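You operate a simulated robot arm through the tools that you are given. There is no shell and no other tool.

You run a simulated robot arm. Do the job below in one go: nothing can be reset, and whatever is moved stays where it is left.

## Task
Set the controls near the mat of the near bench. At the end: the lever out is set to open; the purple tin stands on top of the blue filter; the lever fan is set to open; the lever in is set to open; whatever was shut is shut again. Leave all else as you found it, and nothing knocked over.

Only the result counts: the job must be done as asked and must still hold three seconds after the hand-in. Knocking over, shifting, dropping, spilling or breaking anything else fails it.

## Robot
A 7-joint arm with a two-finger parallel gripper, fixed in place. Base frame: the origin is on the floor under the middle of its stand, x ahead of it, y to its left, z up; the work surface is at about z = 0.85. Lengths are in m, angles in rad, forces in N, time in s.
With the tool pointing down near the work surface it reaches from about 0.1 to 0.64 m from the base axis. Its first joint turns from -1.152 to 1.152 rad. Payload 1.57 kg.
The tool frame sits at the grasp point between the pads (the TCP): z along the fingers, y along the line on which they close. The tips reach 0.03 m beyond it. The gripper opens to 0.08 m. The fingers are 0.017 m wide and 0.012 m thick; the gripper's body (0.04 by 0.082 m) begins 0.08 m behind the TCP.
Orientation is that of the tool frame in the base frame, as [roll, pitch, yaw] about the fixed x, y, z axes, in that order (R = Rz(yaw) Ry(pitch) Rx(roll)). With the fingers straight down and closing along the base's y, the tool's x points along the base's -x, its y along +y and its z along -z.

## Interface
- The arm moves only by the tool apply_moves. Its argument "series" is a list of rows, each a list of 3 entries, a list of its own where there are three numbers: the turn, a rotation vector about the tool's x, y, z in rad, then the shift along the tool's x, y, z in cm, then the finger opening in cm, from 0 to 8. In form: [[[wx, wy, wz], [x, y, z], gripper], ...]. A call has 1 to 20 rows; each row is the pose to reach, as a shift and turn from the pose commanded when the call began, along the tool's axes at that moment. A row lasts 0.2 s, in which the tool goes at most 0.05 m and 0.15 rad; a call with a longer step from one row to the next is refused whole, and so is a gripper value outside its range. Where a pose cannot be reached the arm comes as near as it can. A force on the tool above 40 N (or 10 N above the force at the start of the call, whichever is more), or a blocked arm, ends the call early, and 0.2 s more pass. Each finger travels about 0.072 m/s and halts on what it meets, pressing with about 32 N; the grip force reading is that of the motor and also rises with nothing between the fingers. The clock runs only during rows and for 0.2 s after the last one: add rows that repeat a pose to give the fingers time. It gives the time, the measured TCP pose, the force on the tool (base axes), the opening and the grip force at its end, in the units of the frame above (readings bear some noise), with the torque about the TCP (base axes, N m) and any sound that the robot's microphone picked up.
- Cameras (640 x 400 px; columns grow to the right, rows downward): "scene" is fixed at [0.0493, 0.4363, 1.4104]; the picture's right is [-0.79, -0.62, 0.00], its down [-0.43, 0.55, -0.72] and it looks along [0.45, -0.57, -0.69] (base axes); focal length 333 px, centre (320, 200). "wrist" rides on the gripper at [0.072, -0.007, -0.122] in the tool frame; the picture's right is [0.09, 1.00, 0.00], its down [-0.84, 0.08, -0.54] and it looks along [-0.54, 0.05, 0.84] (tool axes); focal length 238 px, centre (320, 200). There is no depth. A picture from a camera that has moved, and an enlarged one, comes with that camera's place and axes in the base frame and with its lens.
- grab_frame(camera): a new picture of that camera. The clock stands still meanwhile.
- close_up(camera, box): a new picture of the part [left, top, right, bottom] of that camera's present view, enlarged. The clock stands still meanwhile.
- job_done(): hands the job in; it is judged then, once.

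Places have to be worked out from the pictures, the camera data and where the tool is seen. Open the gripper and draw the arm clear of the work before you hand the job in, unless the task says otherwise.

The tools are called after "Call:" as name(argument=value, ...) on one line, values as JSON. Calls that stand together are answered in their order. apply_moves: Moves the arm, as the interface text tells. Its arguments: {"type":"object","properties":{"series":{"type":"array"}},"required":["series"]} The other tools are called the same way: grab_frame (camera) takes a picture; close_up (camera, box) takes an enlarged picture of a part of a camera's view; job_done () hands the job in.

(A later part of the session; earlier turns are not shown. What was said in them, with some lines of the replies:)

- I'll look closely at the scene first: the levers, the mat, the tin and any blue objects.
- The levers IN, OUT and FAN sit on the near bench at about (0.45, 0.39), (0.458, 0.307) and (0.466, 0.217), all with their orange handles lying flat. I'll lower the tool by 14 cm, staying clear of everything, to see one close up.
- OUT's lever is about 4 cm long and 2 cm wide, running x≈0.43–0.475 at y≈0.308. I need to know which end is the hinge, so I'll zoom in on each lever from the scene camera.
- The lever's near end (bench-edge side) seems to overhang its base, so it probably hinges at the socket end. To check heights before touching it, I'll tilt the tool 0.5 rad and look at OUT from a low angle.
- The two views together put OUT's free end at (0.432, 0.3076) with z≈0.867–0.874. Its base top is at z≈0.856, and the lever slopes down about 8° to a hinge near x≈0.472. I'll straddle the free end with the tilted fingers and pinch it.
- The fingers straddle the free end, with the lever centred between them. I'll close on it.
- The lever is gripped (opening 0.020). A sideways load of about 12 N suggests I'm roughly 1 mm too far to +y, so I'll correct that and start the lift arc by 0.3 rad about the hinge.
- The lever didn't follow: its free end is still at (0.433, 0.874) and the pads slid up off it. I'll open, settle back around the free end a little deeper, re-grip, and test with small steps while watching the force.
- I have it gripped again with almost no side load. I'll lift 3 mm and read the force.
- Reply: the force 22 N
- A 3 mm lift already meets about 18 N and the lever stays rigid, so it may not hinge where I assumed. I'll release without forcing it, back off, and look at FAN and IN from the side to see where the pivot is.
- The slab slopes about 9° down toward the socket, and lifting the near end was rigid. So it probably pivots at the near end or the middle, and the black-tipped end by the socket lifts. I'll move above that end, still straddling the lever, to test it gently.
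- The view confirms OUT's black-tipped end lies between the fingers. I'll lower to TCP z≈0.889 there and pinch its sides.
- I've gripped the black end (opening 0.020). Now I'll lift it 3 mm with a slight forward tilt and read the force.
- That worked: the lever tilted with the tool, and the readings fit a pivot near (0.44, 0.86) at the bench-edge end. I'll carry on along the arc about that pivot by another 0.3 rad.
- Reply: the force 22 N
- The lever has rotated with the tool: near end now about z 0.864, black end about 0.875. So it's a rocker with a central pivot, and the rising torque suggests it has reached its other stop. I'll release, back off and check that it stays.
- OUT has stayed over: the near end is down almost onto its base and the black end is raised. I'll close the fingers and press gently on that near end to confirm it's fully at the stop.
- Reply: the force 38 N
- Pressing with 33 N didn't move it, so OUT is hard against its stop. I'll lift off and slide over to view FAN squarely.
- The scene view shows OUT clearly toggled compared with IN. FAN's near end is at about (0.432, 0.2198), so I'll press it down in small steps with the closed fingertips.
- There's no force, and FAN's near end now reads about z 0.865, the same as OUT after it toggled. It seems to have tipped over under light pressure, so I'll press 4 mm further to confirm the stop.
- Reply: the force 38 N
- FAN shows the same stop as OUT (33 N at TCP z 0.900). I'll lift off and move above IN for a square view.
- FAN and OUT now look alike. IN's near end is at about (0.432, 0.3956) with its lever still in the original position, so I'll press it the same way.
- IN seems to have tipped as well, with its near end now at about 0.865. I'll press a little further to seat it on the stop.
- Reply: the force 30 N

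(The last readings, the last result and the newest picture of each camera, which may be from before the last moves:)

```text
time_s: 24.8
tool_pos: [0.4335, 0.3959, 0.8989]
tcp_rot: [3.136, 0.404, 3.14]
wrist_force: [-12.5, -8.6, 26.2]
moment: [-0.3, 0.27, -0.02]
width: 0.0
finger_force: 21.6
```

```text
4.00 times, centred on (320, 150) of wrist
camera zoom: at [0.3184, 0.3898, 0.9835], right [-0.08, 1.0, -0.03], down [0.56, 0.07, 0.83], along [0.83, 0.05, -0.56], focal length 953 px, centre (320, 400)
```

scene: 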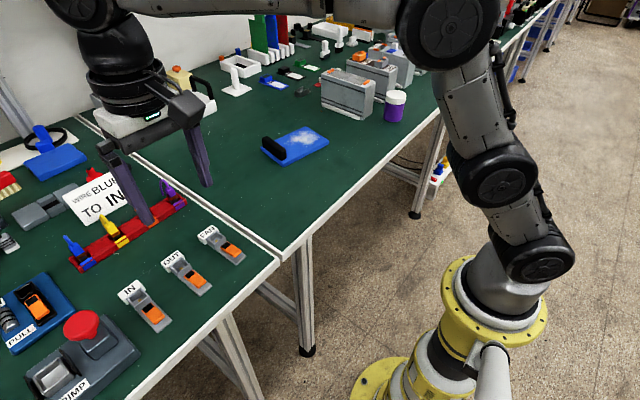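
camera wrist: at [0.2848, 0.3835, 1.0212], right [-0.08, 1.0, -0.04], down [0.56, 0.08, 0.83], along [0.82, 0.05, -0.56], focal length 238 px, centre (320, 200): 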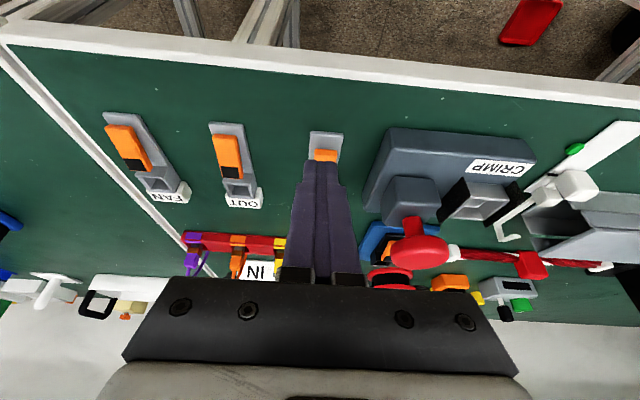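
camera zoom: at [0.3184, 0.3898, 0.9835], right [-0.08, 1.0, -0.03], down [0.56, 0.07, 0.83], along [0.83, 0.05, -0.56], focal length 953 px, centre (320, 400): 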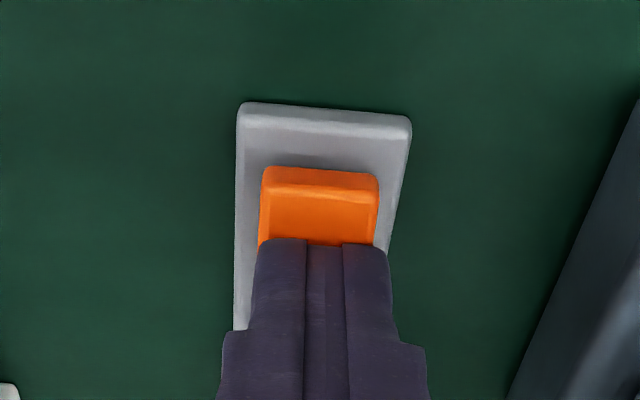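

All three levers are at their new stops. I'll lift away, take a wide scene picture to check the lever bench, and bring the arm upright over the other bench to look at the blue piece and the tin.

Call:
apply_moves(series=[[[0, 0, 0], [0, 0, -2], 0], [[0, 0, 0], [0, 0, -6], 0], [[0, 0, 0], [0, 0, -10], 0], [[0, 0, 0], [0, 0, -14], 0], [[0, 0.13, 0], [-1, -4, -17], 0], [[0, 0.26, 0], [-2, -8, -20], 0], [[0, 0.4, 0], [-3, -12, -22], 0], [[0, 0.4, 0], [-3, -16, -22], 2], [[0, 0.4, 0], [-3, -20, -22], 4], [[0, 0.4, 0], [-3, -24, -22], 6], [[0, 0.4, 0], [-3, -28, -22], 8], [[0, 0.4, 0], [-3, -32, -22], 8], [[0, 0.4, 0], [-3, -36, -22], 8]])

Call:
grab_frame(camera="wrist")

Call:
grab_frame(camera="scene")

Call:
close_up(camera="scene", box=[100, 200, 260, 340])

```text
refused: row 5 steps farther than a row can; nothing moved
```

```text
taken
camera wrist: at [0.3184, 0.3898, 0.9835], right [-0.08, 1.0, -0.03], down [0.56, 0.07, 0.83], along [0.83, 0.05, -0.56], focal length 238 px, centre (320, 200)
```

wrist: 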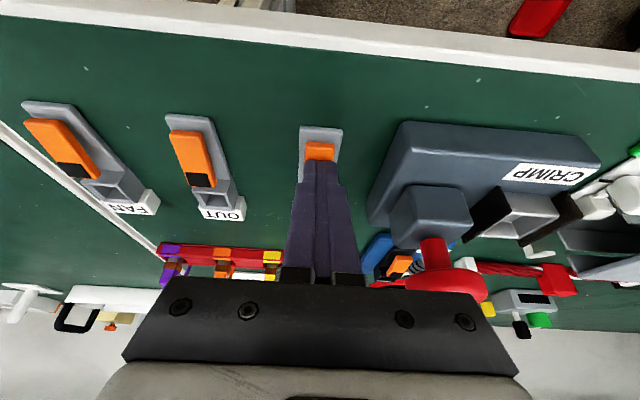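

```text
taken
```

scene: 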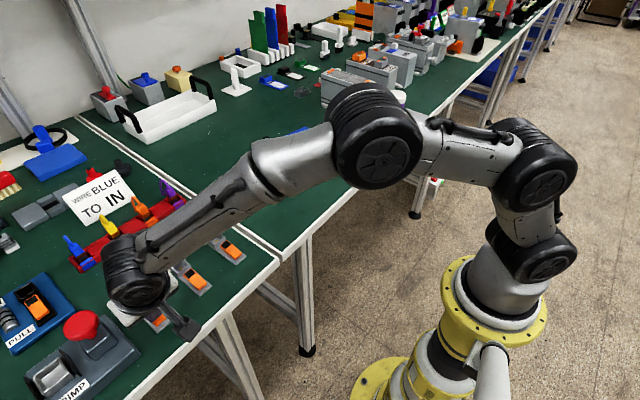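

```text
2.86 times, centred on (180, 270) of scene
camera zoom: at [0.0486, 0.4358, 1.4106], right [-0.79, -0.62, 0.0], down [-0.43, 0.55, -0.72], along [0.45, -0.57, -0.69], focal length 951 px, centre (720, 0)
```

zoom: 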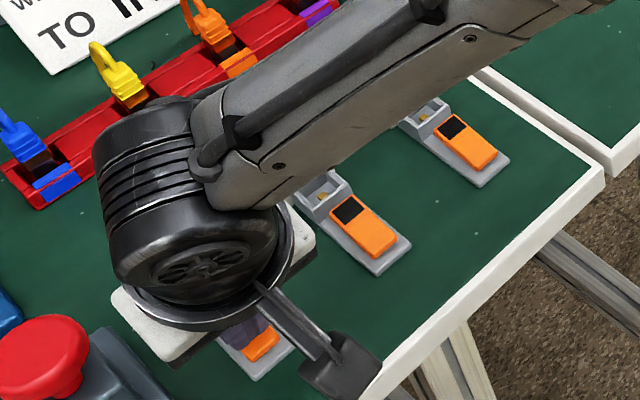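

That move was refused because one step was slightly too long, so nothing moved. I'll repeat it with smaller steps.

Call:
apply_moves(series=[[[0, 0, 0], [0, 0, -2], 0], [[0, 0, 0], [0, 0, -6], 0], [[0, 0, 0], [0, 0, -10], 0], [[0, 0, 0], [0, 0, -14], 0], [[0, 0.13, 0], [-1, -3, -16], 0], [[0, 0.26, 0], [-2, -6, -18], 0], [[0, 0.4, 0], [-3, -9, -20], 0], [[0, 0.4, 0], [-3, -13, -20], 2], [[0, 0.4, 0], [-3, -17, -20], 4], [[0, 0.4, 0], [-3, -21, -20], 6], [[0, 0.4, 0], [-3, -25, -20], 8], [[0, 0.4, 0], [-3, -29, -20], 8], [[0, 0.4, 0], [-3, -33, -20], 8]])

Call:
grab_frame(camera="wrist")

Call:
grab_frame(camera="scene")

Call:
close_up(camera="scene", box=[100, 200, 260, 340])

```text
time_s: 27.6
tool_pos: [0.3798, 0.0636, 1.0921]
tcp_rot: [-3.141, 0.001, 3.142]
wrist_force: [-0.8, 0.6, -0.5]
moment: [0.01, -0.02, 0.0]
width: 0.0798
finger_force: 0.1
```

```text
taken
camera wrist: at [0.3089, 0.0575, 1.2151], right [-0.09, 1.0, 0.0], down [0.84, 0.08, 0.54], along [0.54, 0.05, -0.84], focal length 238 px, centre (320, 200)
```

wrist: 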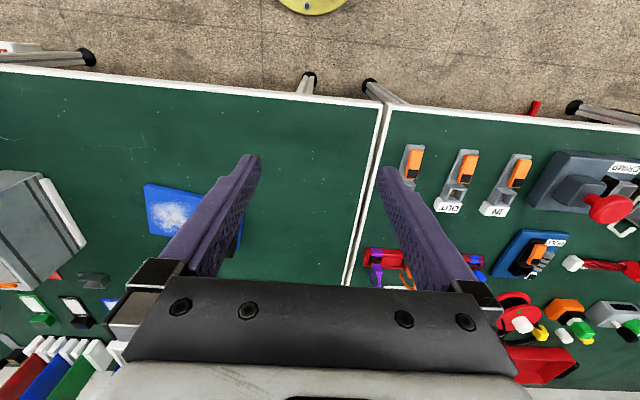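

```text
taken
```

scene: 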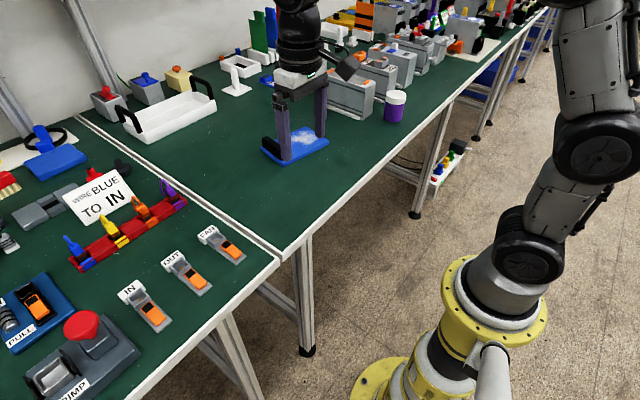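

```text
2.86 times, centred on (180, 270) of scene
camera zoom: at [0.0493, 0.4363, 1.4104], right [-0.79, -0.62, 0.0], down [-0.43, 0.55, -0.72], along [0.45, -0.57, -0.69], focal length 951 px, centre (720, 0)
```

zoom: 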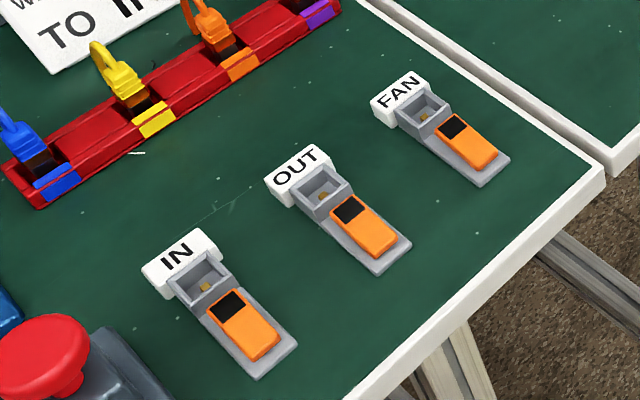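

All three levers now sit in the same toggled position, with the clamp end lifted. Next I'll move at the same height over the other bench to look at the tin and the blue dusty plate.

Call:
apply_moves(series=[[[0, 0, 0], [0, -4, 0], 8], [[0, 0, 0], [0, -8, 0], 8], [[0, 0, 0], [0, -12, 0], 8], [[0, 0, 0], [0, -16, 0], 8], [[0, 0, 0], [0, -20, 0], 8], [[0, 0, 0], [0, -24, 0], 8], [[0, 0, 0], [0, -28, 0], 8], [[0, 0, 0], [0, -32, 0], 8], [[0, 0, 0], [0, -36, 0], 8], [[0, 0, 0], [0, -36, 0], 8]])

Call:
grab_frame(camera="wrist")

Call:
grab_frame(camera="scene")

```text
time_s: 29.8
tool_pos: [0.3797, -0.2946, 1.0929]
tcp_rot: [-3.14, 0.0, -3.141]
wrist_force: [0.6, 1.0, -0.2]
moment: [0.0, -0.02, -0.01]
width: 0.0796
finger_force: 0.1
```

```text
taken
camera wrist: at [0.3096, -0.3004, 1.2145], right [-0.09, 1.0, 0.0], down [0.84, 0.08, 0.54], along [0.54, 0.05, -0.84], focal length 238 px, centre (320, 200)
```

wrist: 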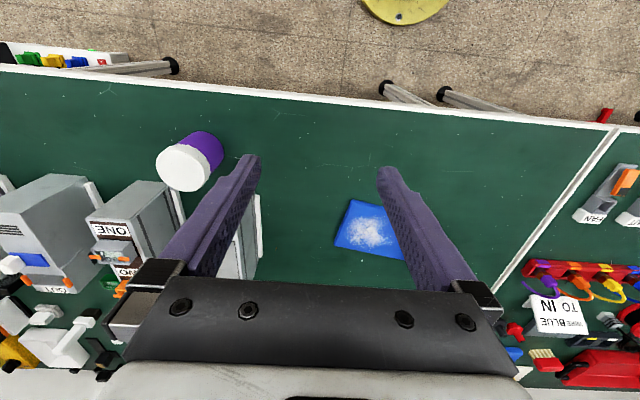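

```text
taken
```

scene: 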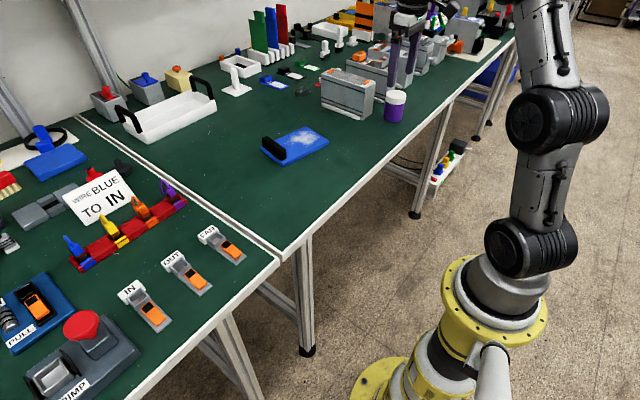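

The tin is roughly at (0.46, -0.47), about 0.07 m across, with gray boxes nearby. I'll move closer so I can measure it accurately.

Call:
apply_moves(series=[[[0, 0, 0], [1, -4, 2], 8], [[0, 0, 0], [2, -8, 4], 8], [[0, 0, 0], [3, -12, 6], 8], [[0, 0, 0], [4, -15, 6], 8], [[0, 0, 0], [4, -15, 6], 8]])

Call:
grab_frame(camera="wrist")

Call:
close_up(camera="wrist", box=[200, 60, 400, 200])

Call:
close_up(camera="scene", box=[300, 50, 440, 140])

```text
time_s: 31.0
tool_pos: [0.3389, -0.4462, 1.0327]
tcp_rot: [3.14, -0.001, 3.141]
wrist_force: [0.2, 0.2, 0.5]
moment: [0.0, 0.03, -0.03]
width: 0.0801
finger_force: 0.1
```

```text
taken
camera wrist: at [0.2681, -0.4515, 1.1548], right [-0.09, 1.0, 0.0], down [0.84, 0.08, 0.54], along [0.54, 0.05, -0.84], focal length 238 px, centre (320, 200)
```

wrist: 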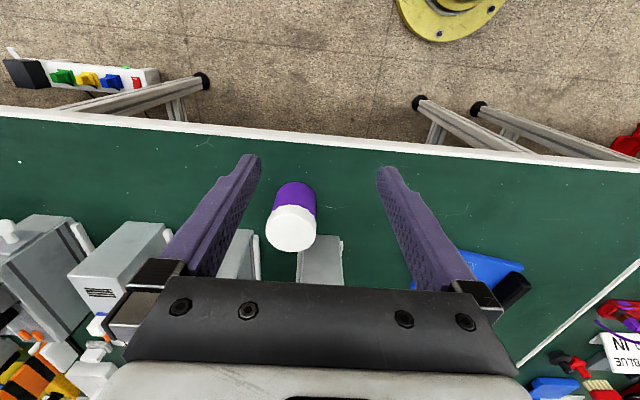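

```text
2.86 times, centred on (300, 130) of wrist
camera zoom: at [0.2681, -0.4515, 1.1548], right [-0.09, 1.0, 0.0], down [0.84, 0.08, 0.54], along [0.54, 0.05, -0.84], focal length 681 px, centre (377, 400)
```

zoom: 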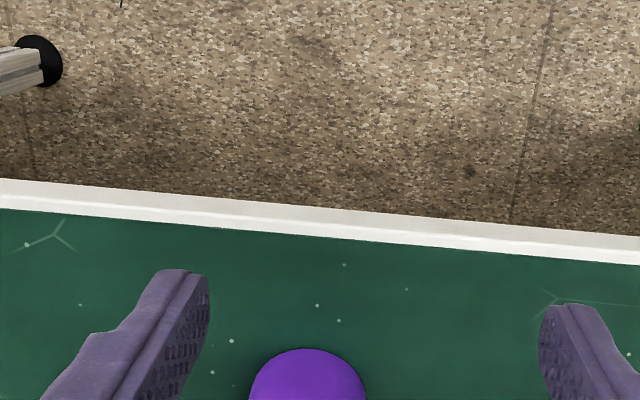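

```text
4.44 times, centred on (370, 95) of scene
camera zoom: at [0.0493, 0.4363, 1.4104], right [-0.79, -0.62, 0.0], down [-0.43, 0.55, -0.72], along [0.45, -0.57, -0.69], focal length 1480 px, centre (98, 667)
```

zoom: 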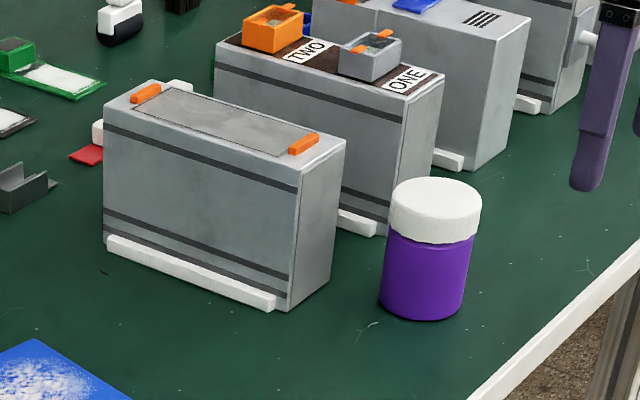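

I'll zoom in on the tin from this closer viewpoint.

Call:
close_up(camera="wrist", box=[230, 160, 370, 270])

Call:
close_up(camera="scene", box=[370, 80, 420, 130])

```text
3.64 times, centred on (300, 215) of wrist
camera zoom: at [0.2681, -0.4515, 1.1548], right [-0.09, 1.0, 0.0], down [0.84, 0.08, 0.54], along [0.54, 0.05, -0.84], focal length 867 px, centre (393, 146)
```

zoom: 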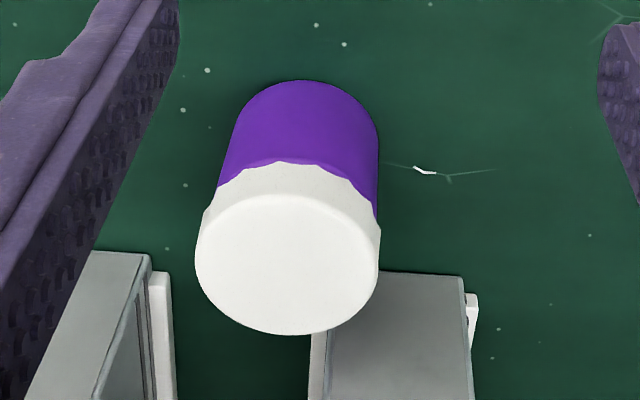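

```text
8.00 times, centred on (395, 105) of scene
camera zoom: at [0.0493, 0.4363, 1.4104], right [-0.79, -0.62, 0.0], down [-0.43, 0.55, -0.72], along [0.45, -0.57, -0.69], focal length 2664 px, centre (-280, 960)
```

zoom: 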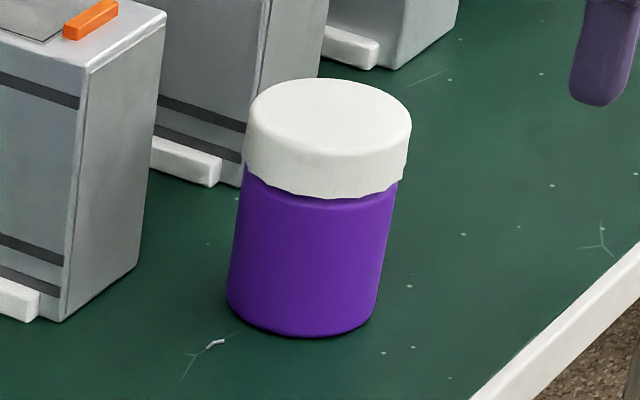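

From the close view, the tin's centre is about (0.465, -0.4695). Its lid is about 63 mm across with the top at z≈0.928, and the gray boxes' faces start at x≈0.535. I'll go to a pre-grasp above it with the fingers tilted forward 0.35 rad, then check alignment.

Call:
apply_moves(series=[[[0, -0.12, 0], [-3.2, -0.8, 0.5], 8], [[0, -0.24, 0], [-6.4, -1.6, 2], 8], [[0, -0.35, 0], [-9.5, -2.33, 4], 8], [[0, -0.35, 0], [-9.5, -2.33, 5.5], 8], [[0, -0.35, 0], [-9.5, -2.33, 5.5], 8]])

Call:
grab_frame(camera="wrist")

Call:
close_up(camera="wrist", box=[230, 120, 410, 240])

Call:
close_up(camera="scene", box=[340, 60, 450, 140])

```text
time_s: 32.2
tool_pos: [0.4355, -0.4687, 0.9755]
tcp_rot: [-3.141, 0.349, 3.141]
wrist_force: [0.4, 0.8, 0.3]
moment: [0.01, 0.0, 0.01]
width: 0.08
finger_force: 0.0
```

```text
taken
camera wrist: at [0.3271, -0.4747, 1.0661], right [-0.09, 1.0, -0.03], down [0.6, 0.08, 0.8], along [0.8, 0.05, -0.6], focal length 238 px, centre (320, 200)
```

wrist: 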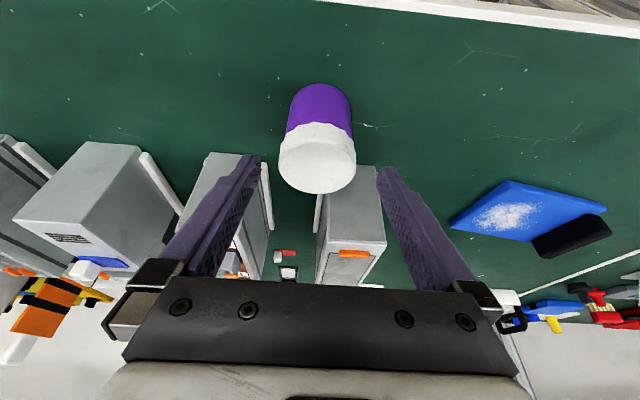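

```text
3.33 times, centred on (320, 180) of wrist
camera zoom: at [0.3271, -0.4747, 1.0661], right [-0.09, 1.0, -0.03], down [0.6, 0.08, 0.8], along [0.8, 0.05, -0.6], focal length 794 px, centre (320, 267)
```

zoom: 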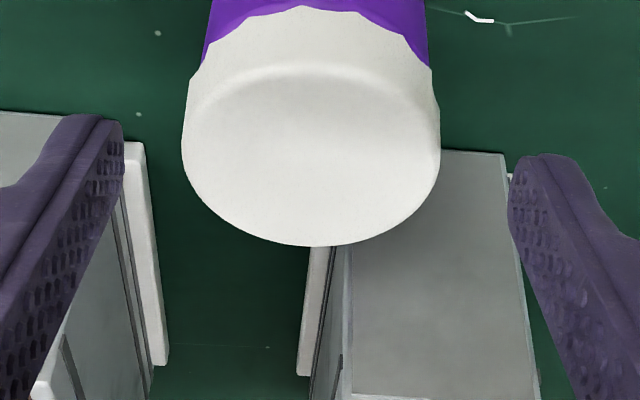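

```text
5.00 times, centred on (395, 100) of scene
camera zoom: at [0.0493, 0.4363, 1.4104], right [-0.79, -0.62, 0.0], down [-0.43, 0.55, -0.72], along [0.45, -0.57, -0.69], focal length 1665 px, centre (-55, 700)
```

zoom: 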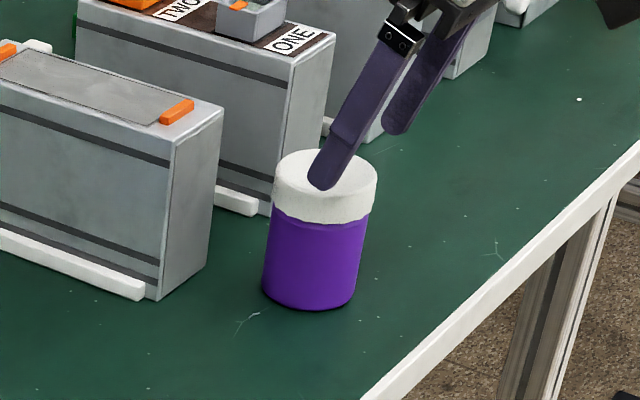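

The lid's centre again comes out at about (0.465, -0.4694), lined up between the fingers. I'll go down along the tool axis to TCP z≈0.893.

Call:
apply_moves(series=[[[0, 0, 0], [0.05, -0.07, 3], 8], [[0, 0, 0], [0.1, -0.07, 6], 8], [[0, 0, 0], [0.14, -0.07, 8.7], 8], [[0, 0, 0], [0.14, -0.07, 8.7], 8]])

Call:
grab_frame(camera="wrist")

Call:
close_up(camera="scene", box=[340, 60, 450, 140])

```text
time_s: 33.2
tool_pos: [0.4647, -0.469, 0.8944]
tcp_rot: [3.141, 0.351, -3.141]
wrist_force: [0.2, 1.6, 0.1]
moment: [0.02, -0.04, 0.0]
width: 0.0799
finger_force: 0.1
```

```text
taken
camera wrist: at [0.3563, -0.4746, 0.9852], right [-0.09, 1.0, -0.03], down [0.6, 0.08, 0.8], along [0.8, 0.05, -0.6], focal length 238 px, centre (320, 200)
```

wrist: 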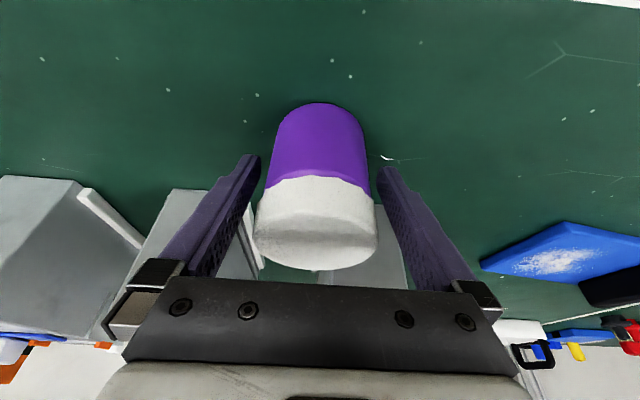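

```text
5.00 times, centred on (395, 100) of scene
camera zoom: at [0.0493, 0.4363, 1.4104], right [-0.79, -0.62, 0.0], down [-0.43, 0.55, -0.72], along [0.45, -0.57, -0.69], focal length 1665 px, centre (-55, 700)
```

zoom: 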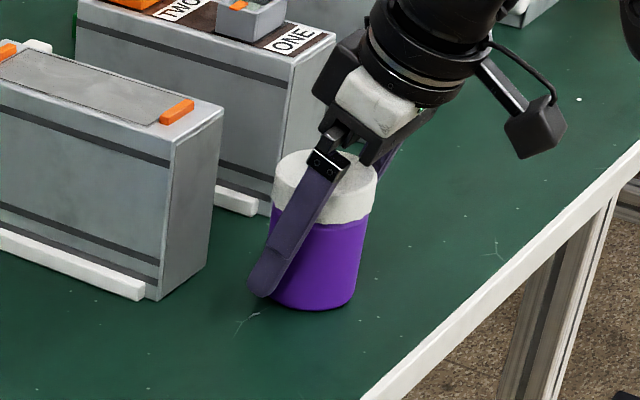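

The fingers straddle the tin cleanly with no contact. I'll close on it.

Call:
apply_moves(series=[[[0, 0, 0], [0, 0, 0], 7], [[0, 0, 0], [0, 0, 0], 6.4], [[0, 0, 0], [0, 0, 0], 5.8], [[0, 0, 0], [0, 0, 0], 5], [[0, 0, 0], [0, 0, 0], 5]])

Call:
grab_frame(camera="wrist")

```text
time_s: 34.4
tool_pos: [0.4654, -0.4701, 0.8945]
tcp_rot: [-3.141, 0.351, 3.141]
wrist_force: [0.4, -2.1, 0.8]
moment: [0.01, 0.01, 0.02]
width: 0.0594
finger_force: 32.3
```

```text
taken
camera wrist: at [0.356, -0.4746, 0.9856], right [-0.09, 1.0, -0.03], down [0.6, 0.08, 0.8], along [0.8, 0.05, -0.6], focal length 238 px, centre (320, 200)
```

wrist: 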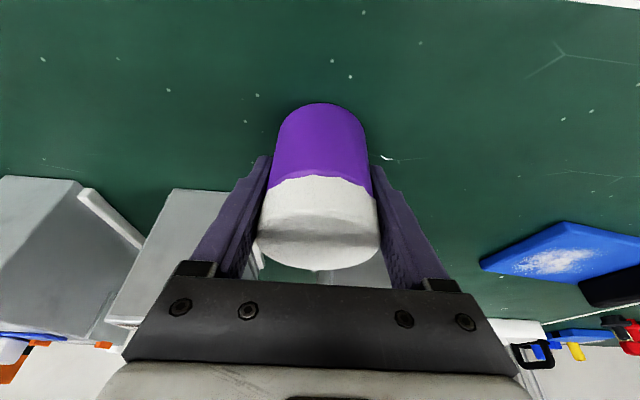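

It's gripped at 59 mm. I'll lift straight up 6 cm and check the hold.

Call:
apply_moves(series=[[[0, 0, 0], [-0.17, 0, -0.47], 5], [[0, 0, 0], [-0.52, 0, -1.4], 5], [[0, 0, 0], [-1.03, 0, -2.82], 5], [[0, 0, 0], [-2.06, 0, -5.64], 5], [[0, 0, 0], [-2.06, 0, -5.64], 5]])

Call:
grab_frame(camera="wrist")

Call:
close_up(camera="scene", box=[330, 20, 450, 140])

```text
time_s: 35.6
tool_pos: [0.4645, -0.4676, 0.9538]
tcp_rot: [3.141, 0.35, -3.141]
wrist_force: [-0.6, -0.9, -2.3]
moment: [0.0, 0.0, 0.01]
width: 0.0593
finger_force: 31.9
```

```text
taken
camera wrist: at [0.3553, -0.4738, 1.0444], right [-0.09, 1.0, -0.03], down [0.6, 0.08, 0.8], along [0.8, 0.05, -0.6], focal length 238 px, centre (320, 200)
```

wrist: 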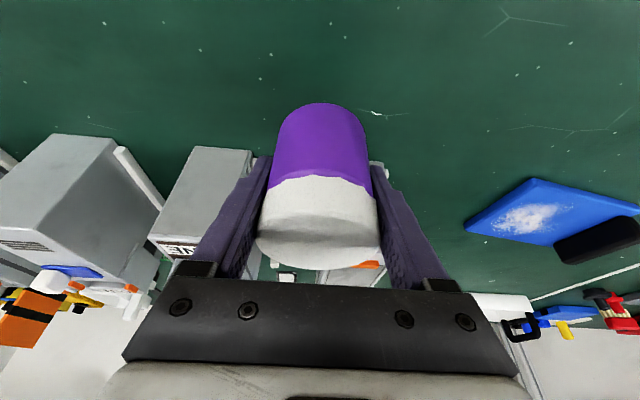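

```text
3.33 times, centred on (390, 80) of scene
camera zoom: at [0.0493, 0.4363, 1.4104], right [-0.79, -0.62, 0.0], down [-0.43, 0.55, -0.72], along [0.45, -0.57, -0.69], focal length 1110 px, centre (87, 600)
```

zoom: 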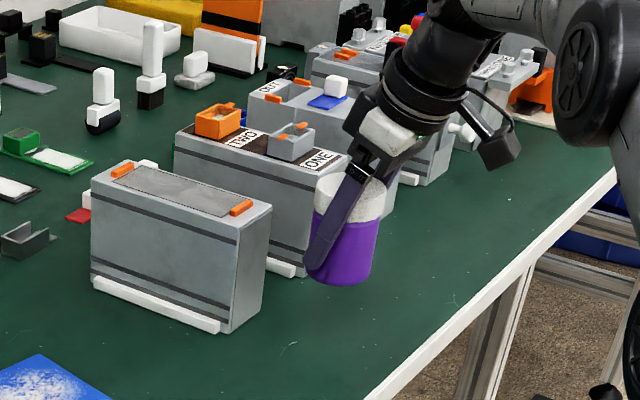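

The tin is held firmly and upright; it adds about 2.3 N, and its bottom is 44.5 mm below the TCP. I'll raise it, keep to the open strip in front of the boxes, and move toward the blue filter for a good look at it.

Call:
apply_moves(series=[[[0, 0, 0], [0.4, 1, -2.5], 5], [[0, 0, 0], [0.9, 3.5, -5], 5], [[0, 0, 0], [1.1, 7, -5.7], 5], [[0, 0, 0], [1.1, 10.5, -5.7], 5], [[0, 0, 0], [1.1, 14, -5.7], 5], [[0, 0, 0], [1.1, 14, -5.7], 5]])

Call:
grab_frame(camera="wrist")

Call:
close_up(camera="wrist", box=[370, 120, 570, 280])

```text
time_s: 37.0
tool_pos: [0.433, -0.3288, 1.0029]
tcp_rot: [-3.141, 0.35, -3.142]
wrist_force: [-0.5, -0.5, -2.5]
moment: [0.0, 0.01, 0.03]
width: 0.0594
finger_force: 31.9
```

```text
taken
camera wrist: at [0.3243, -0.3351, 1.0937], right [-0.09, 1.0, -0.03], down [0.6, 0.08, 0.8], along [0.8, 0.05, -0.6], focal length 238 px, centre (320, 200)
```

wrist: 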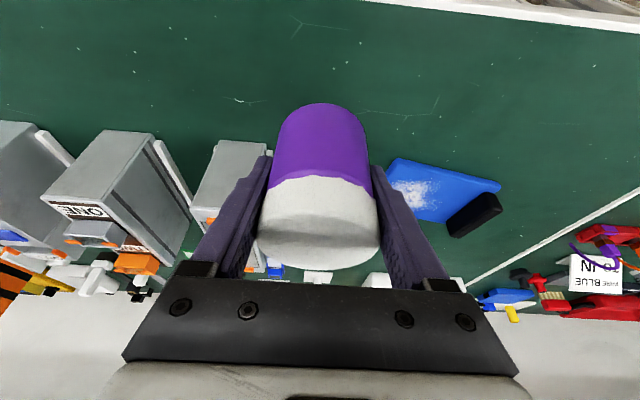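

```text
2.50 times, centred on (470, 200) of wrist
camera zoom: at [0.3243, -0.3351, 1.0937], right [-0.09, 1.0, -0.03], down [0.6, 0.08, 0.8], along [0.8, 0.05, -0.6], focal length 596 px, centre (-55, 200)
```

zoom: 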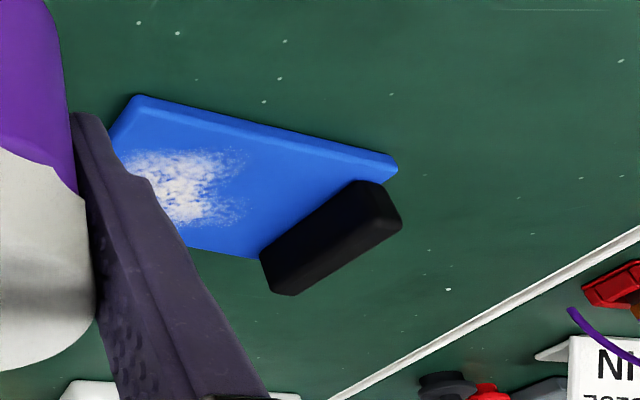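

The plate's near edge runs from about (0.535, -0.222) to (0.5635, -0.0605), it is about 0.11 wide, and the handle takes up the +y end. A good spot for the tin, clear of the handle, is about (0.597, -0.163). I'll move above it at a safe height.

Call:
apply_moves(series=[[[0, 0, 0], [-2.38, 2.76, 1.2], 5], [[0, 0, 0], [-4.76, 5.53, 2.4], 5], [[0, 0, 0], [-7.14, 8.29, 3.6], 5], [[0, 0, 0], [-9.53, 11.05, 4.9], 5], [[0, 0, 0], [-11.91, 13.82, 6.4], 5], [[0, 0, 0], [-14.29, 16.58, 7.9], 5], [[0, 0, 0], [-14.29, 16.58, 8.7], 5], [[0, 0, 0], [-14.29, 16.58, 8.7], 5]])

Call:
grab_frame(camera="wrist")

Call:
close_up(camera="scene", box=[230, 80, 370, 180])

```text
time_s: 38.8
tool_pos: [0.5977, -0.1637, 0.9696]
tcp_rot: [-3.141, 0.349, 3.141]
wrist_force: [-0.2, -0.5, -1.6]
moment: [0.0, -0.01, 0.03]
width: 0.0596
finger_force: 31.9
```

```text
taken
camera wrist: at [0.4901, -0.1694, 1.0605], right [-0.09, 1.0, -0.03], down [0.6, 0.08, 0.8], along [0.8, 0.05, -0.6], focal length 238 px, centre (320, 200)
```

wrist: 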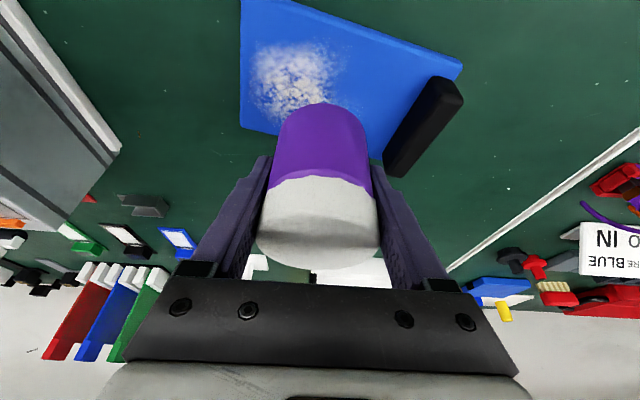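

```text
4.00 times, centred on (300, 130) of scene
camera zoom: at [0.0493, 0.4363, 1.4104], right [-0.79, -0.62, 0.0], down [-0.43, 0.55, -0.72], along [0.45, -0.57, -0.69], focal length 1332 px, centre (400, 480)
```

zoom: 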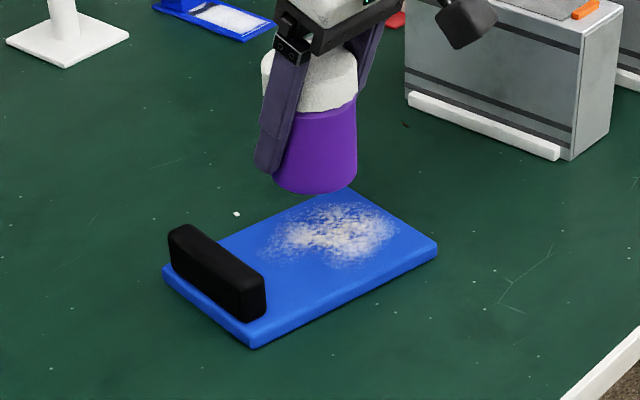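

The tin is over the middle of the clear part of the plate, about 7 cm along its length and 5 cm in from the near edge. I'll lower it to about 1 cm above expected contact.

Call:
apply_moves(series=[[[0, 0, 0], [0.68, 0, 1.88], 5], [[0, 0, 0], [1.27, 0, 3.48], 5], [[0, 0, 0], [1.71, 0, 4.7], 5], [[0, 0, 0], [1.9, 0, 5.22], 5], [[0, 0, 0], [1.9, 0, 5.22], 5]])

Call:
close_up(camera="scene", box=[230, 80, 370, 180])

Call:
grab_frame(camera="wrist")

```text
time_s: 40.0
tool_pos: [0.5986, -0.1645, 0.9156]
tcp_rot: [-3.141, 0.349, -3.141]
wrist_force: [-0.5, -0.5, -1.5]
moment: [-0.01, 0.01, -0.01]
width: 0.0594
finger_force: 32.2
```

```text
4.00 times, centred on (300, 130) of scene
camera zoom: at [0.0493, 0.4363, 1.4104], right [-0.79, -0.62, 0.0], down [-0.43, 0.55, -0.72], along [0.45, -0.57, -0.69], focal length 1332 px, centre (400, 480)
```

zoom: 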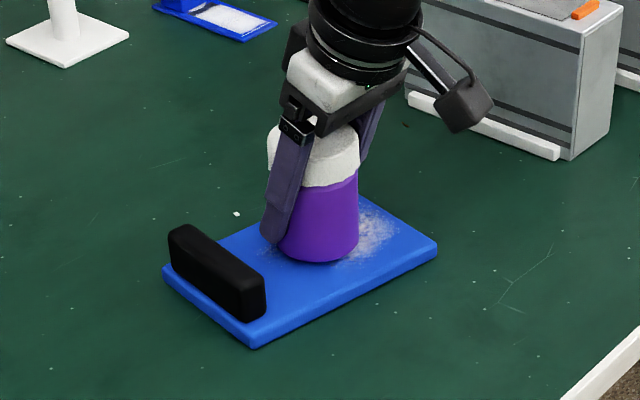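

```text
taken
camera wrist: at [0.4898, -0.1691, 1.0062], right [-0.09, 1.0, -0.03], down [0.6, 0.08, 0.8], along [0.79, 0.05, -0.6], focal length 238 px, centre (320, 200)
```

wrist: 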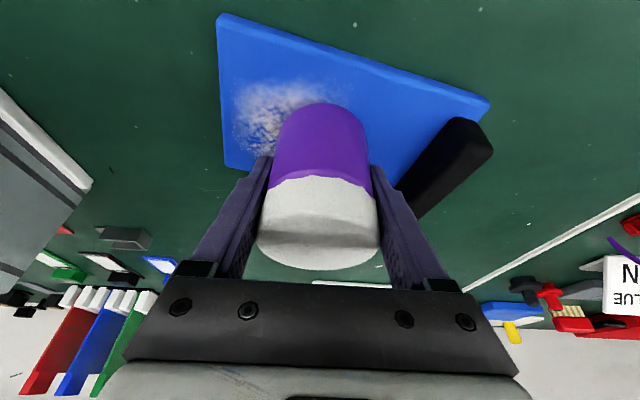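

It's positioned well on the plate with about 1 cm to go. I'll lower in 1.5 mm steps, watching for the weight to come off.

Call:
apply_moves(series=[[[0, 0, 0], [0.1, 0, 0.28], 5], [[0, 0, 0], [0.2, 0, 0.56], 5], [[0, 0, 0], [0.25, 0, 0.7], 5], [[0, 0, 0], [0.25, 0, 0.7], 5]])

```text
time_s: 41.0
tool_pos: [0.5996, -0.1644, 0.908]
tcp_rot: [-3.139, 0.353, -3.14]
wrist_force: [-1.7, -0.6, 1.2]
moment: [-0.11, 0.08, 0.0]
width: 0.0594
finger_force: 32.4
```

The force has gone from -2 N to +1.2 N, so the tin is touching the plate at TCP z≈0.908. I'll go down about 1 mm more to seat it flat.

Call:
apply_moves(series=[[[0, 0, 0], [0.02, 0, 0.06], 5], [[0, 0, 0], [0.04, 0, 0.11], 5], [[0, 0, 0], [0.04, 0, 0.11], 5]])

Call:
close_up(camera="scene", box=[250, 90, 350, 170])

```text
time_s: 41.8
tool_pos: [0.5993, -0.1628, 0.9082]
tcp_rot: [-3.14, 0.352, 3.141]
wrist_force: [0.6, -0.4, 8.5]
moment: [-0.28, 0.16, 0.0]
width: 0.0594
finger_force: 32.1
```

```text
5.00 times, centred on (300, 130) of scene
camera zoom: at [0.0491, 0.4364, 1.4104], right [-0.79, -0.62, 0.0], down [-0.43, 0.55, -0.72], along [0.45, -0.57, -0.69], focal length 1665 px, centre (420, 550)
```

zoom: 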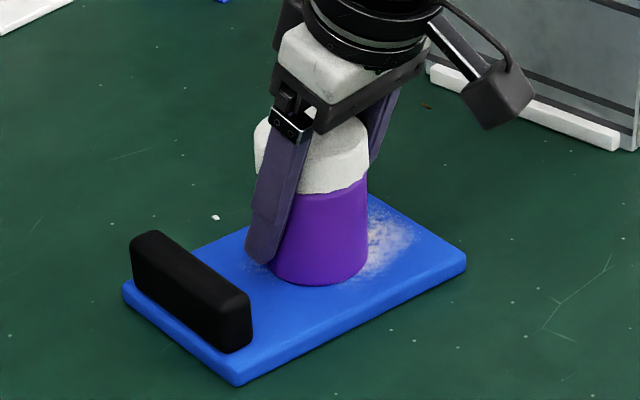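

The tin is seated with 8.5 N on the plate. I'll open slowly without moving and check it stands.

Call:
apply_moves(series=[[[0, 0, 0], [0, 0, 0], 6.0], [[0, 0, 0], [0, 0, 0], 6.2], [[0, 0, 0], [0, 0, 0], 6.6], [[0, 0, 0], [0, 0, 0], 7.2], [[0, 0, 0], [0, 0, 0], 7.6], [[0, 0, 0], [0, 0, 0], 7.6]])

Call:
grab_frame(camera="wrist")

Call:
close_up(camera="scene", box=[250, 90, 350, 170])

```text
time_s: 43.2
tool_pos: [0.5989, -0.1636, 0.9073]
tcp_rot: [-3.141, 0.351, -3.142]
wrist_force: [1.1, -0.2, 0.0]
moment: [0.02, 0.03, 0.02]
width: 0.0758
finger_force: 0.1
```

```text
taken
camera wrist: at [0.4901, -0.1693, 0.9976], right [-0.09, 1.0, -0.03], down [0.6, 0.08, 0.8], along [0.8, 0.05, -0.6], focal length 238 px, centre (320, 200)
```

wrist: 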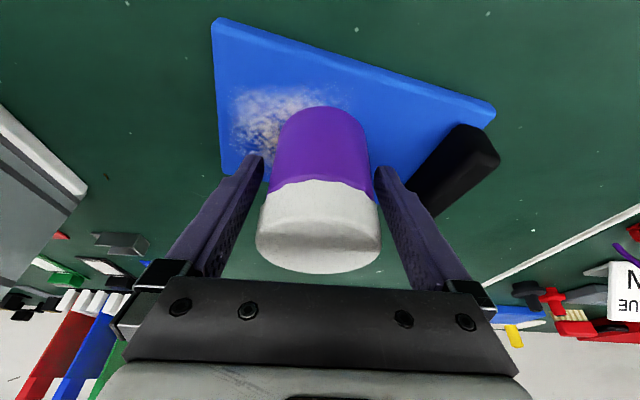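

```text
5.00 times, centred on (300, 130) of scene
camera zoom: at [0.0493, 0.4363, 1.4104], right [-0.79, -0.62, 0.0], down [-0.43, 0.55, -0.72], along [0.45, -0.57, -0.69], focal length 1665 px, centre (420, 550)
```

zoom: 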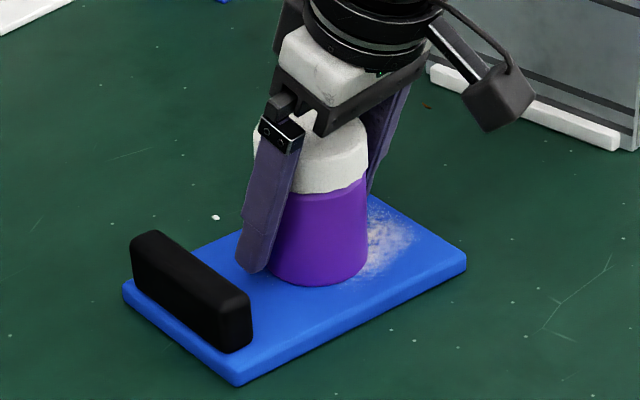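

The tin stands on the plate with a gap on both sides. I'll open fully and back straight out along the tool axis.

Call:
apply_moves(series=[[[0, 0, 0], [0, 0, 0], 8], [[0, 0, 0], [0, 0, -1.5], 8], [[0, 0, 0], [0, 0, -4], 8], [[0, 0, 0], [0, 0, -7], 8], [[0, 0, 0], [0, 0, -10.5], 8], [[0, 0, 0], [0, 0, -14], 8], [[0, 0, 0], [0, 0, -14], 8]])

Call:
grab_frame(camera="wrist")

Call:
grab_frame(camera="scene")

```text
time_s: 44.8
tool_pos: [0.5508, -0.1625, 1.0379]
tcp_rot: [3.141, 0.347, 3.141]
wrist_force: [0.2, 0.0, 0.1]
moment: [0.0, -0.01, -0.02]
width: 0.08
finger_force: 0.0
```

```text
taken
camera wrist: at [0.4424, -0.1692, 1.1285], right [-0.09, 1.0, -0.03], down [0.6, 0.08, 0.8], along [0.79, 0.05, -0.6], focal length 238 px, centre (320, 200)
```

wrist: 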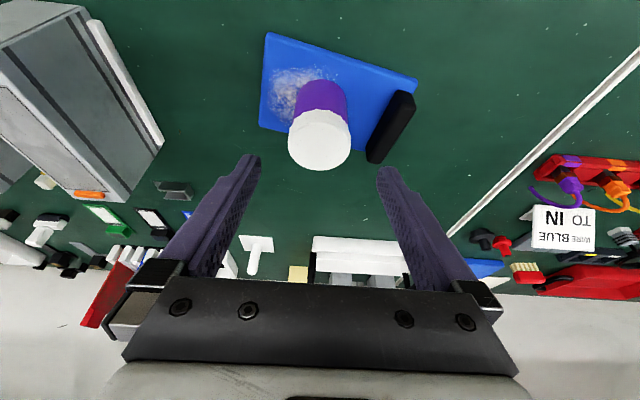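

```text
taken
```

scene: 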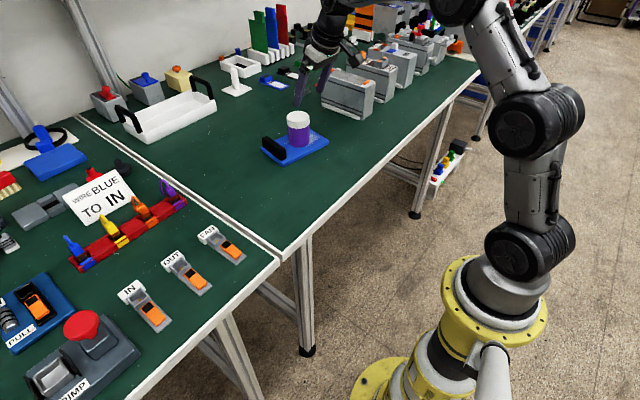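

The tin is standing on the dusty blue plate. Before finishing, I'll check the other blue objects to be sure this plate is the "blue filter", and recheck the levers.

Call:
close_up(camera="scene", box=[0, 90, 140, 200])

Call:
close_up(camera="scene", box=[80, 40, 240, 150])

Call:
close_up(camera="scene", box=[210, 0, 340, 100])

Call:
close_up(camera="scene", box=[100, 210, 260, 340])

Call:
close_up(camera="scene", box=[240, 90, 350, 180])

Call:
close_up(camera="scene", box=[340, 0, 560, 100])

Call:
close_up(camera="scene", box=[0, 250, 120, 400])

```text
3.64 times, centred on (70, 145) of scene
camera zoom: at [0.0493, 0.4363, 1.4104], right [-0.79, -0.62, 0.0], down [-0.43, 0.55, -0.72], along [0.45, -0.57, -0.69], focal length 1211 px, centre (1229, 400)
```

zoom: 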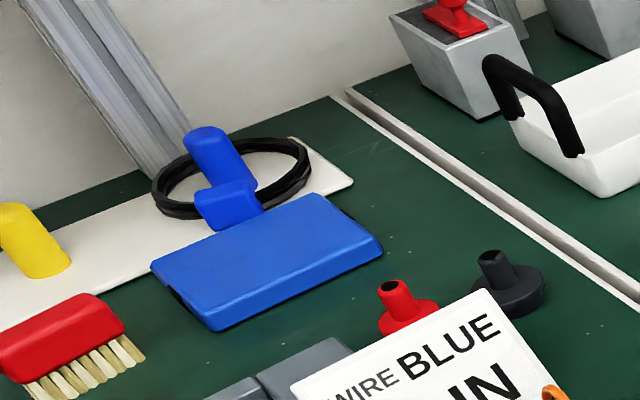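

```text
3.64 times, centred on (160, 95) of scene
camera zoom: at [0.0493, 0.4363, 1.4104], right [-0.79, -0.62, 0.0], down [-0.43, 0.55, -0.72], along [0.45, -0.57, -0.69], focal length 1211 px, centre (902, 582)
```

zoom: 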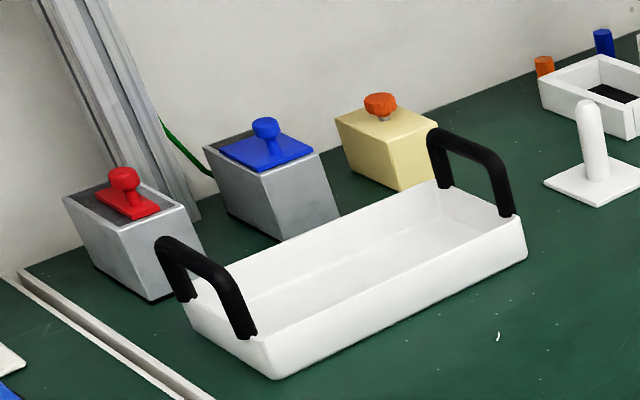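

```text
4.00 times, centred on (275, 50) of scene
camera zoom: at [0.0493, 0.4363, 1.4104], right [-0.79, -0.62, 0.0], down [-0.43, 0.55, -0.72], along [0.45, -0.57, -0.69], focal length 1332 px, centre (500, 800)
```

zoom: 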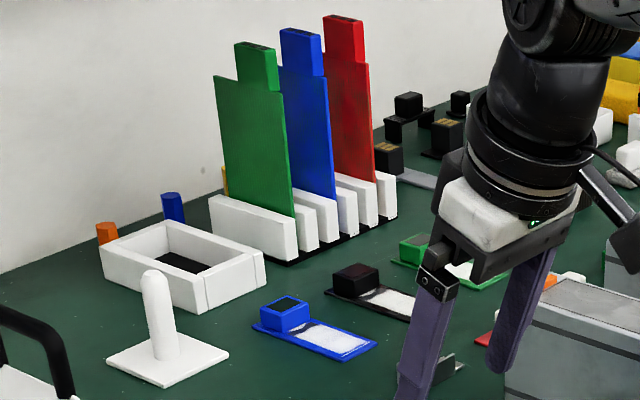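

```text
3.08 times, centred on (180, 275) of scene
camera zoom: at [0.0493, 0.4363, 1.4104], right [-0.79, -0.62, 0.0], down [-0.43, 0.55, -0.72], along [0.45, -0.57, -0.69], focal length 1024 px, centre (751, -31)
```

zoom: 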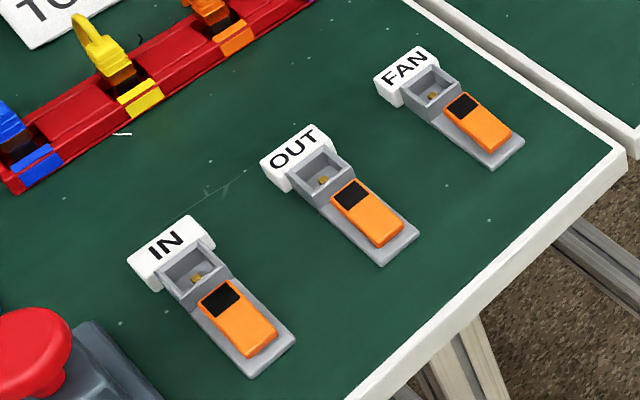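

```text
4.44 times, centred on (295, 135) of scene
camera zoom: at [0.0493, 0.4363, 1.4104], right [-0.79, -0.62, 0.0], down [-0.43, 0.55, -0.72], along [0.45, -0.57, -0.69], focal length 1480 px, centre (431, 489)
```

zoom: 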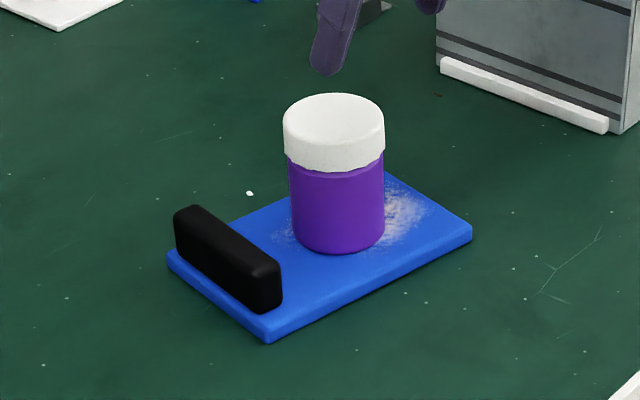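

```text
2.91 times, centred on (450, 50) of scene
camera zoom: at [0.0493, 0.4363, 1.4104], right [-0.79, -0.62, 0.0], down [-0.43, 0.55, -0.72], along [0.45, -0.57, -0.69], focal length 969 px, centre (-58, 636)
```

zoom: 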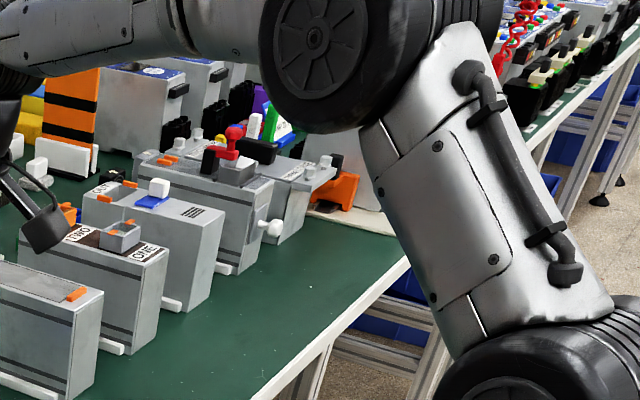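

```text
2.67 times, centred on (60, 325) of scene
camera zoom: at [0.0493, 0.4363, 1.4104], right [-0.79, -0.62, 0.0], down [-0.43, 0.55, -0.72], along [0.45, -0.57, -0.69], focal length 888 px, centre (1013, -133)
```

zoom: 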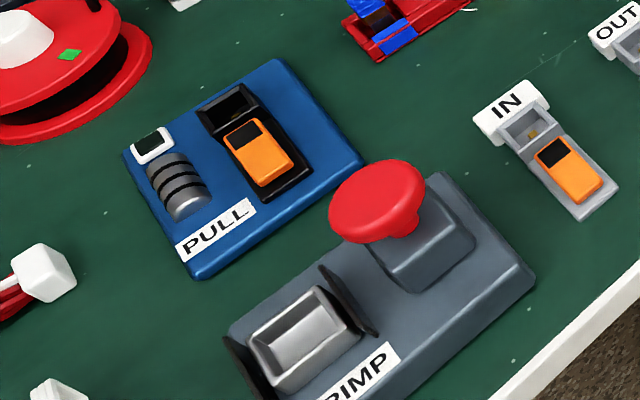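

The dusty blue plate with the handle is the only flat piece that fits "filter", and neither it nor the lever bases have shifted. All three levers match and the tin stands upright. I'll draw the arm clear of the work and take a last look.

Call:
apply_moves(series=[[[0, 0, 0], [0, 0, -4], 8], [[0, 0.1, 0], [2, 0, -7], 8], [[0, 0.2, 0], [5, 0, -9], 8], [[0, 0.35, 0], [8, 0, -10], 8], [[0, 0.35, 0], [11, 0, -11], 8], [[0, 0.35, 0], [11, 0, -11], 8]])

Call:
grab_frame(camera="scene")

Call:
grab_frame(camera="wrist")

Call:
close_up(camera="scene", box=[100, 90, 350, 340])

```text
time_s: 46.2
tool_pos: [0.4103, -0.1614, 1.1021]
tcp_rot: [3.14, 0.001, -3.141]
wrist_force: [-0.1, -0.6, -0.2]
moment: [0.04, 0.02, 0.01]
width: 0.0798
finger_force: 0.1
```

```text
taken
```

scene: 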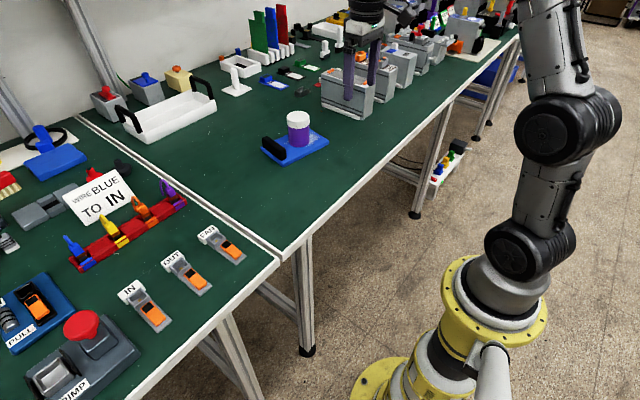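

```text
taken
camera wrist: at [0.3392, -0.1679, 1.225], right [-0.09, 1.0, 0.0], down [0.84, 0.08, 0.54], along [0.54, 0.05, -0.84], focal length 238 px, centre (320, 200)
```

wrist: 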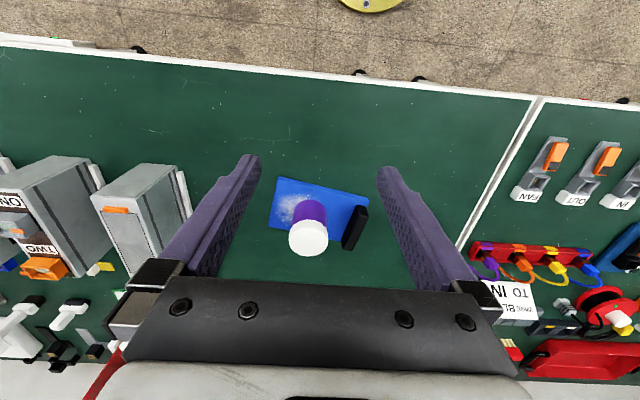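

```text
1.60 times, centred on (225, 215) of scene
camera zoom: at [0.0493, 0.4363, 1.4104], right [-0.79, -0.62, 0.0], down [-0.43, 0.55, -0.72], along [0.45, -0.57, -0.69], focal length 533 px, centre (472, 176)
```

zoom: 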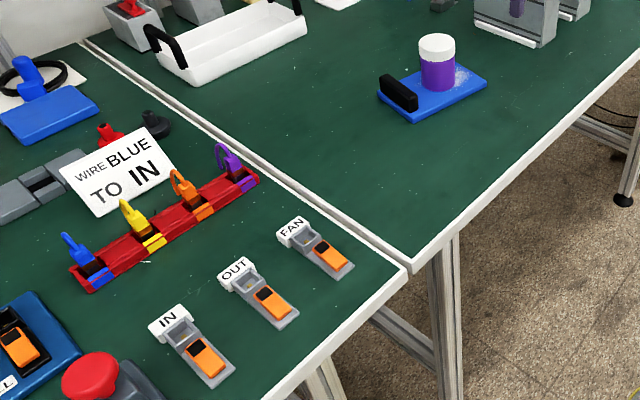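

All three levers are in their toggled position, the tin stands on the blue filter, and nothing else has moved. The arm is clear with the gripper open, so I'm handing the job in.

Call:
job_done()

```text
The job is handed in.
```

I've handed the job in. As far as the pictures and force readings show, everything asked is done, but two points rest on my own reading.

- **Levers:** IN, OUT and FAN all started in the same tilted position. I moved each to its other stop, pressed it to confirm, and they were still there in the last picture. Nothing on them marks "open", so I took it to be the end they weren't at, with the black-tipped end by the socket raised.
- **Tin:** the purple tin stands upright on the flat blue plate with the black handle and white dust. I took that plate to be the blue filter because it was the only blue piece that fitted.
- **Everything else:** the lever bases and the plate haven't shifted in the before-and-after pictures, and nothing was knocked over. I opened nothing that needed shutting again. The arm ended clear of the work with the gripper open.
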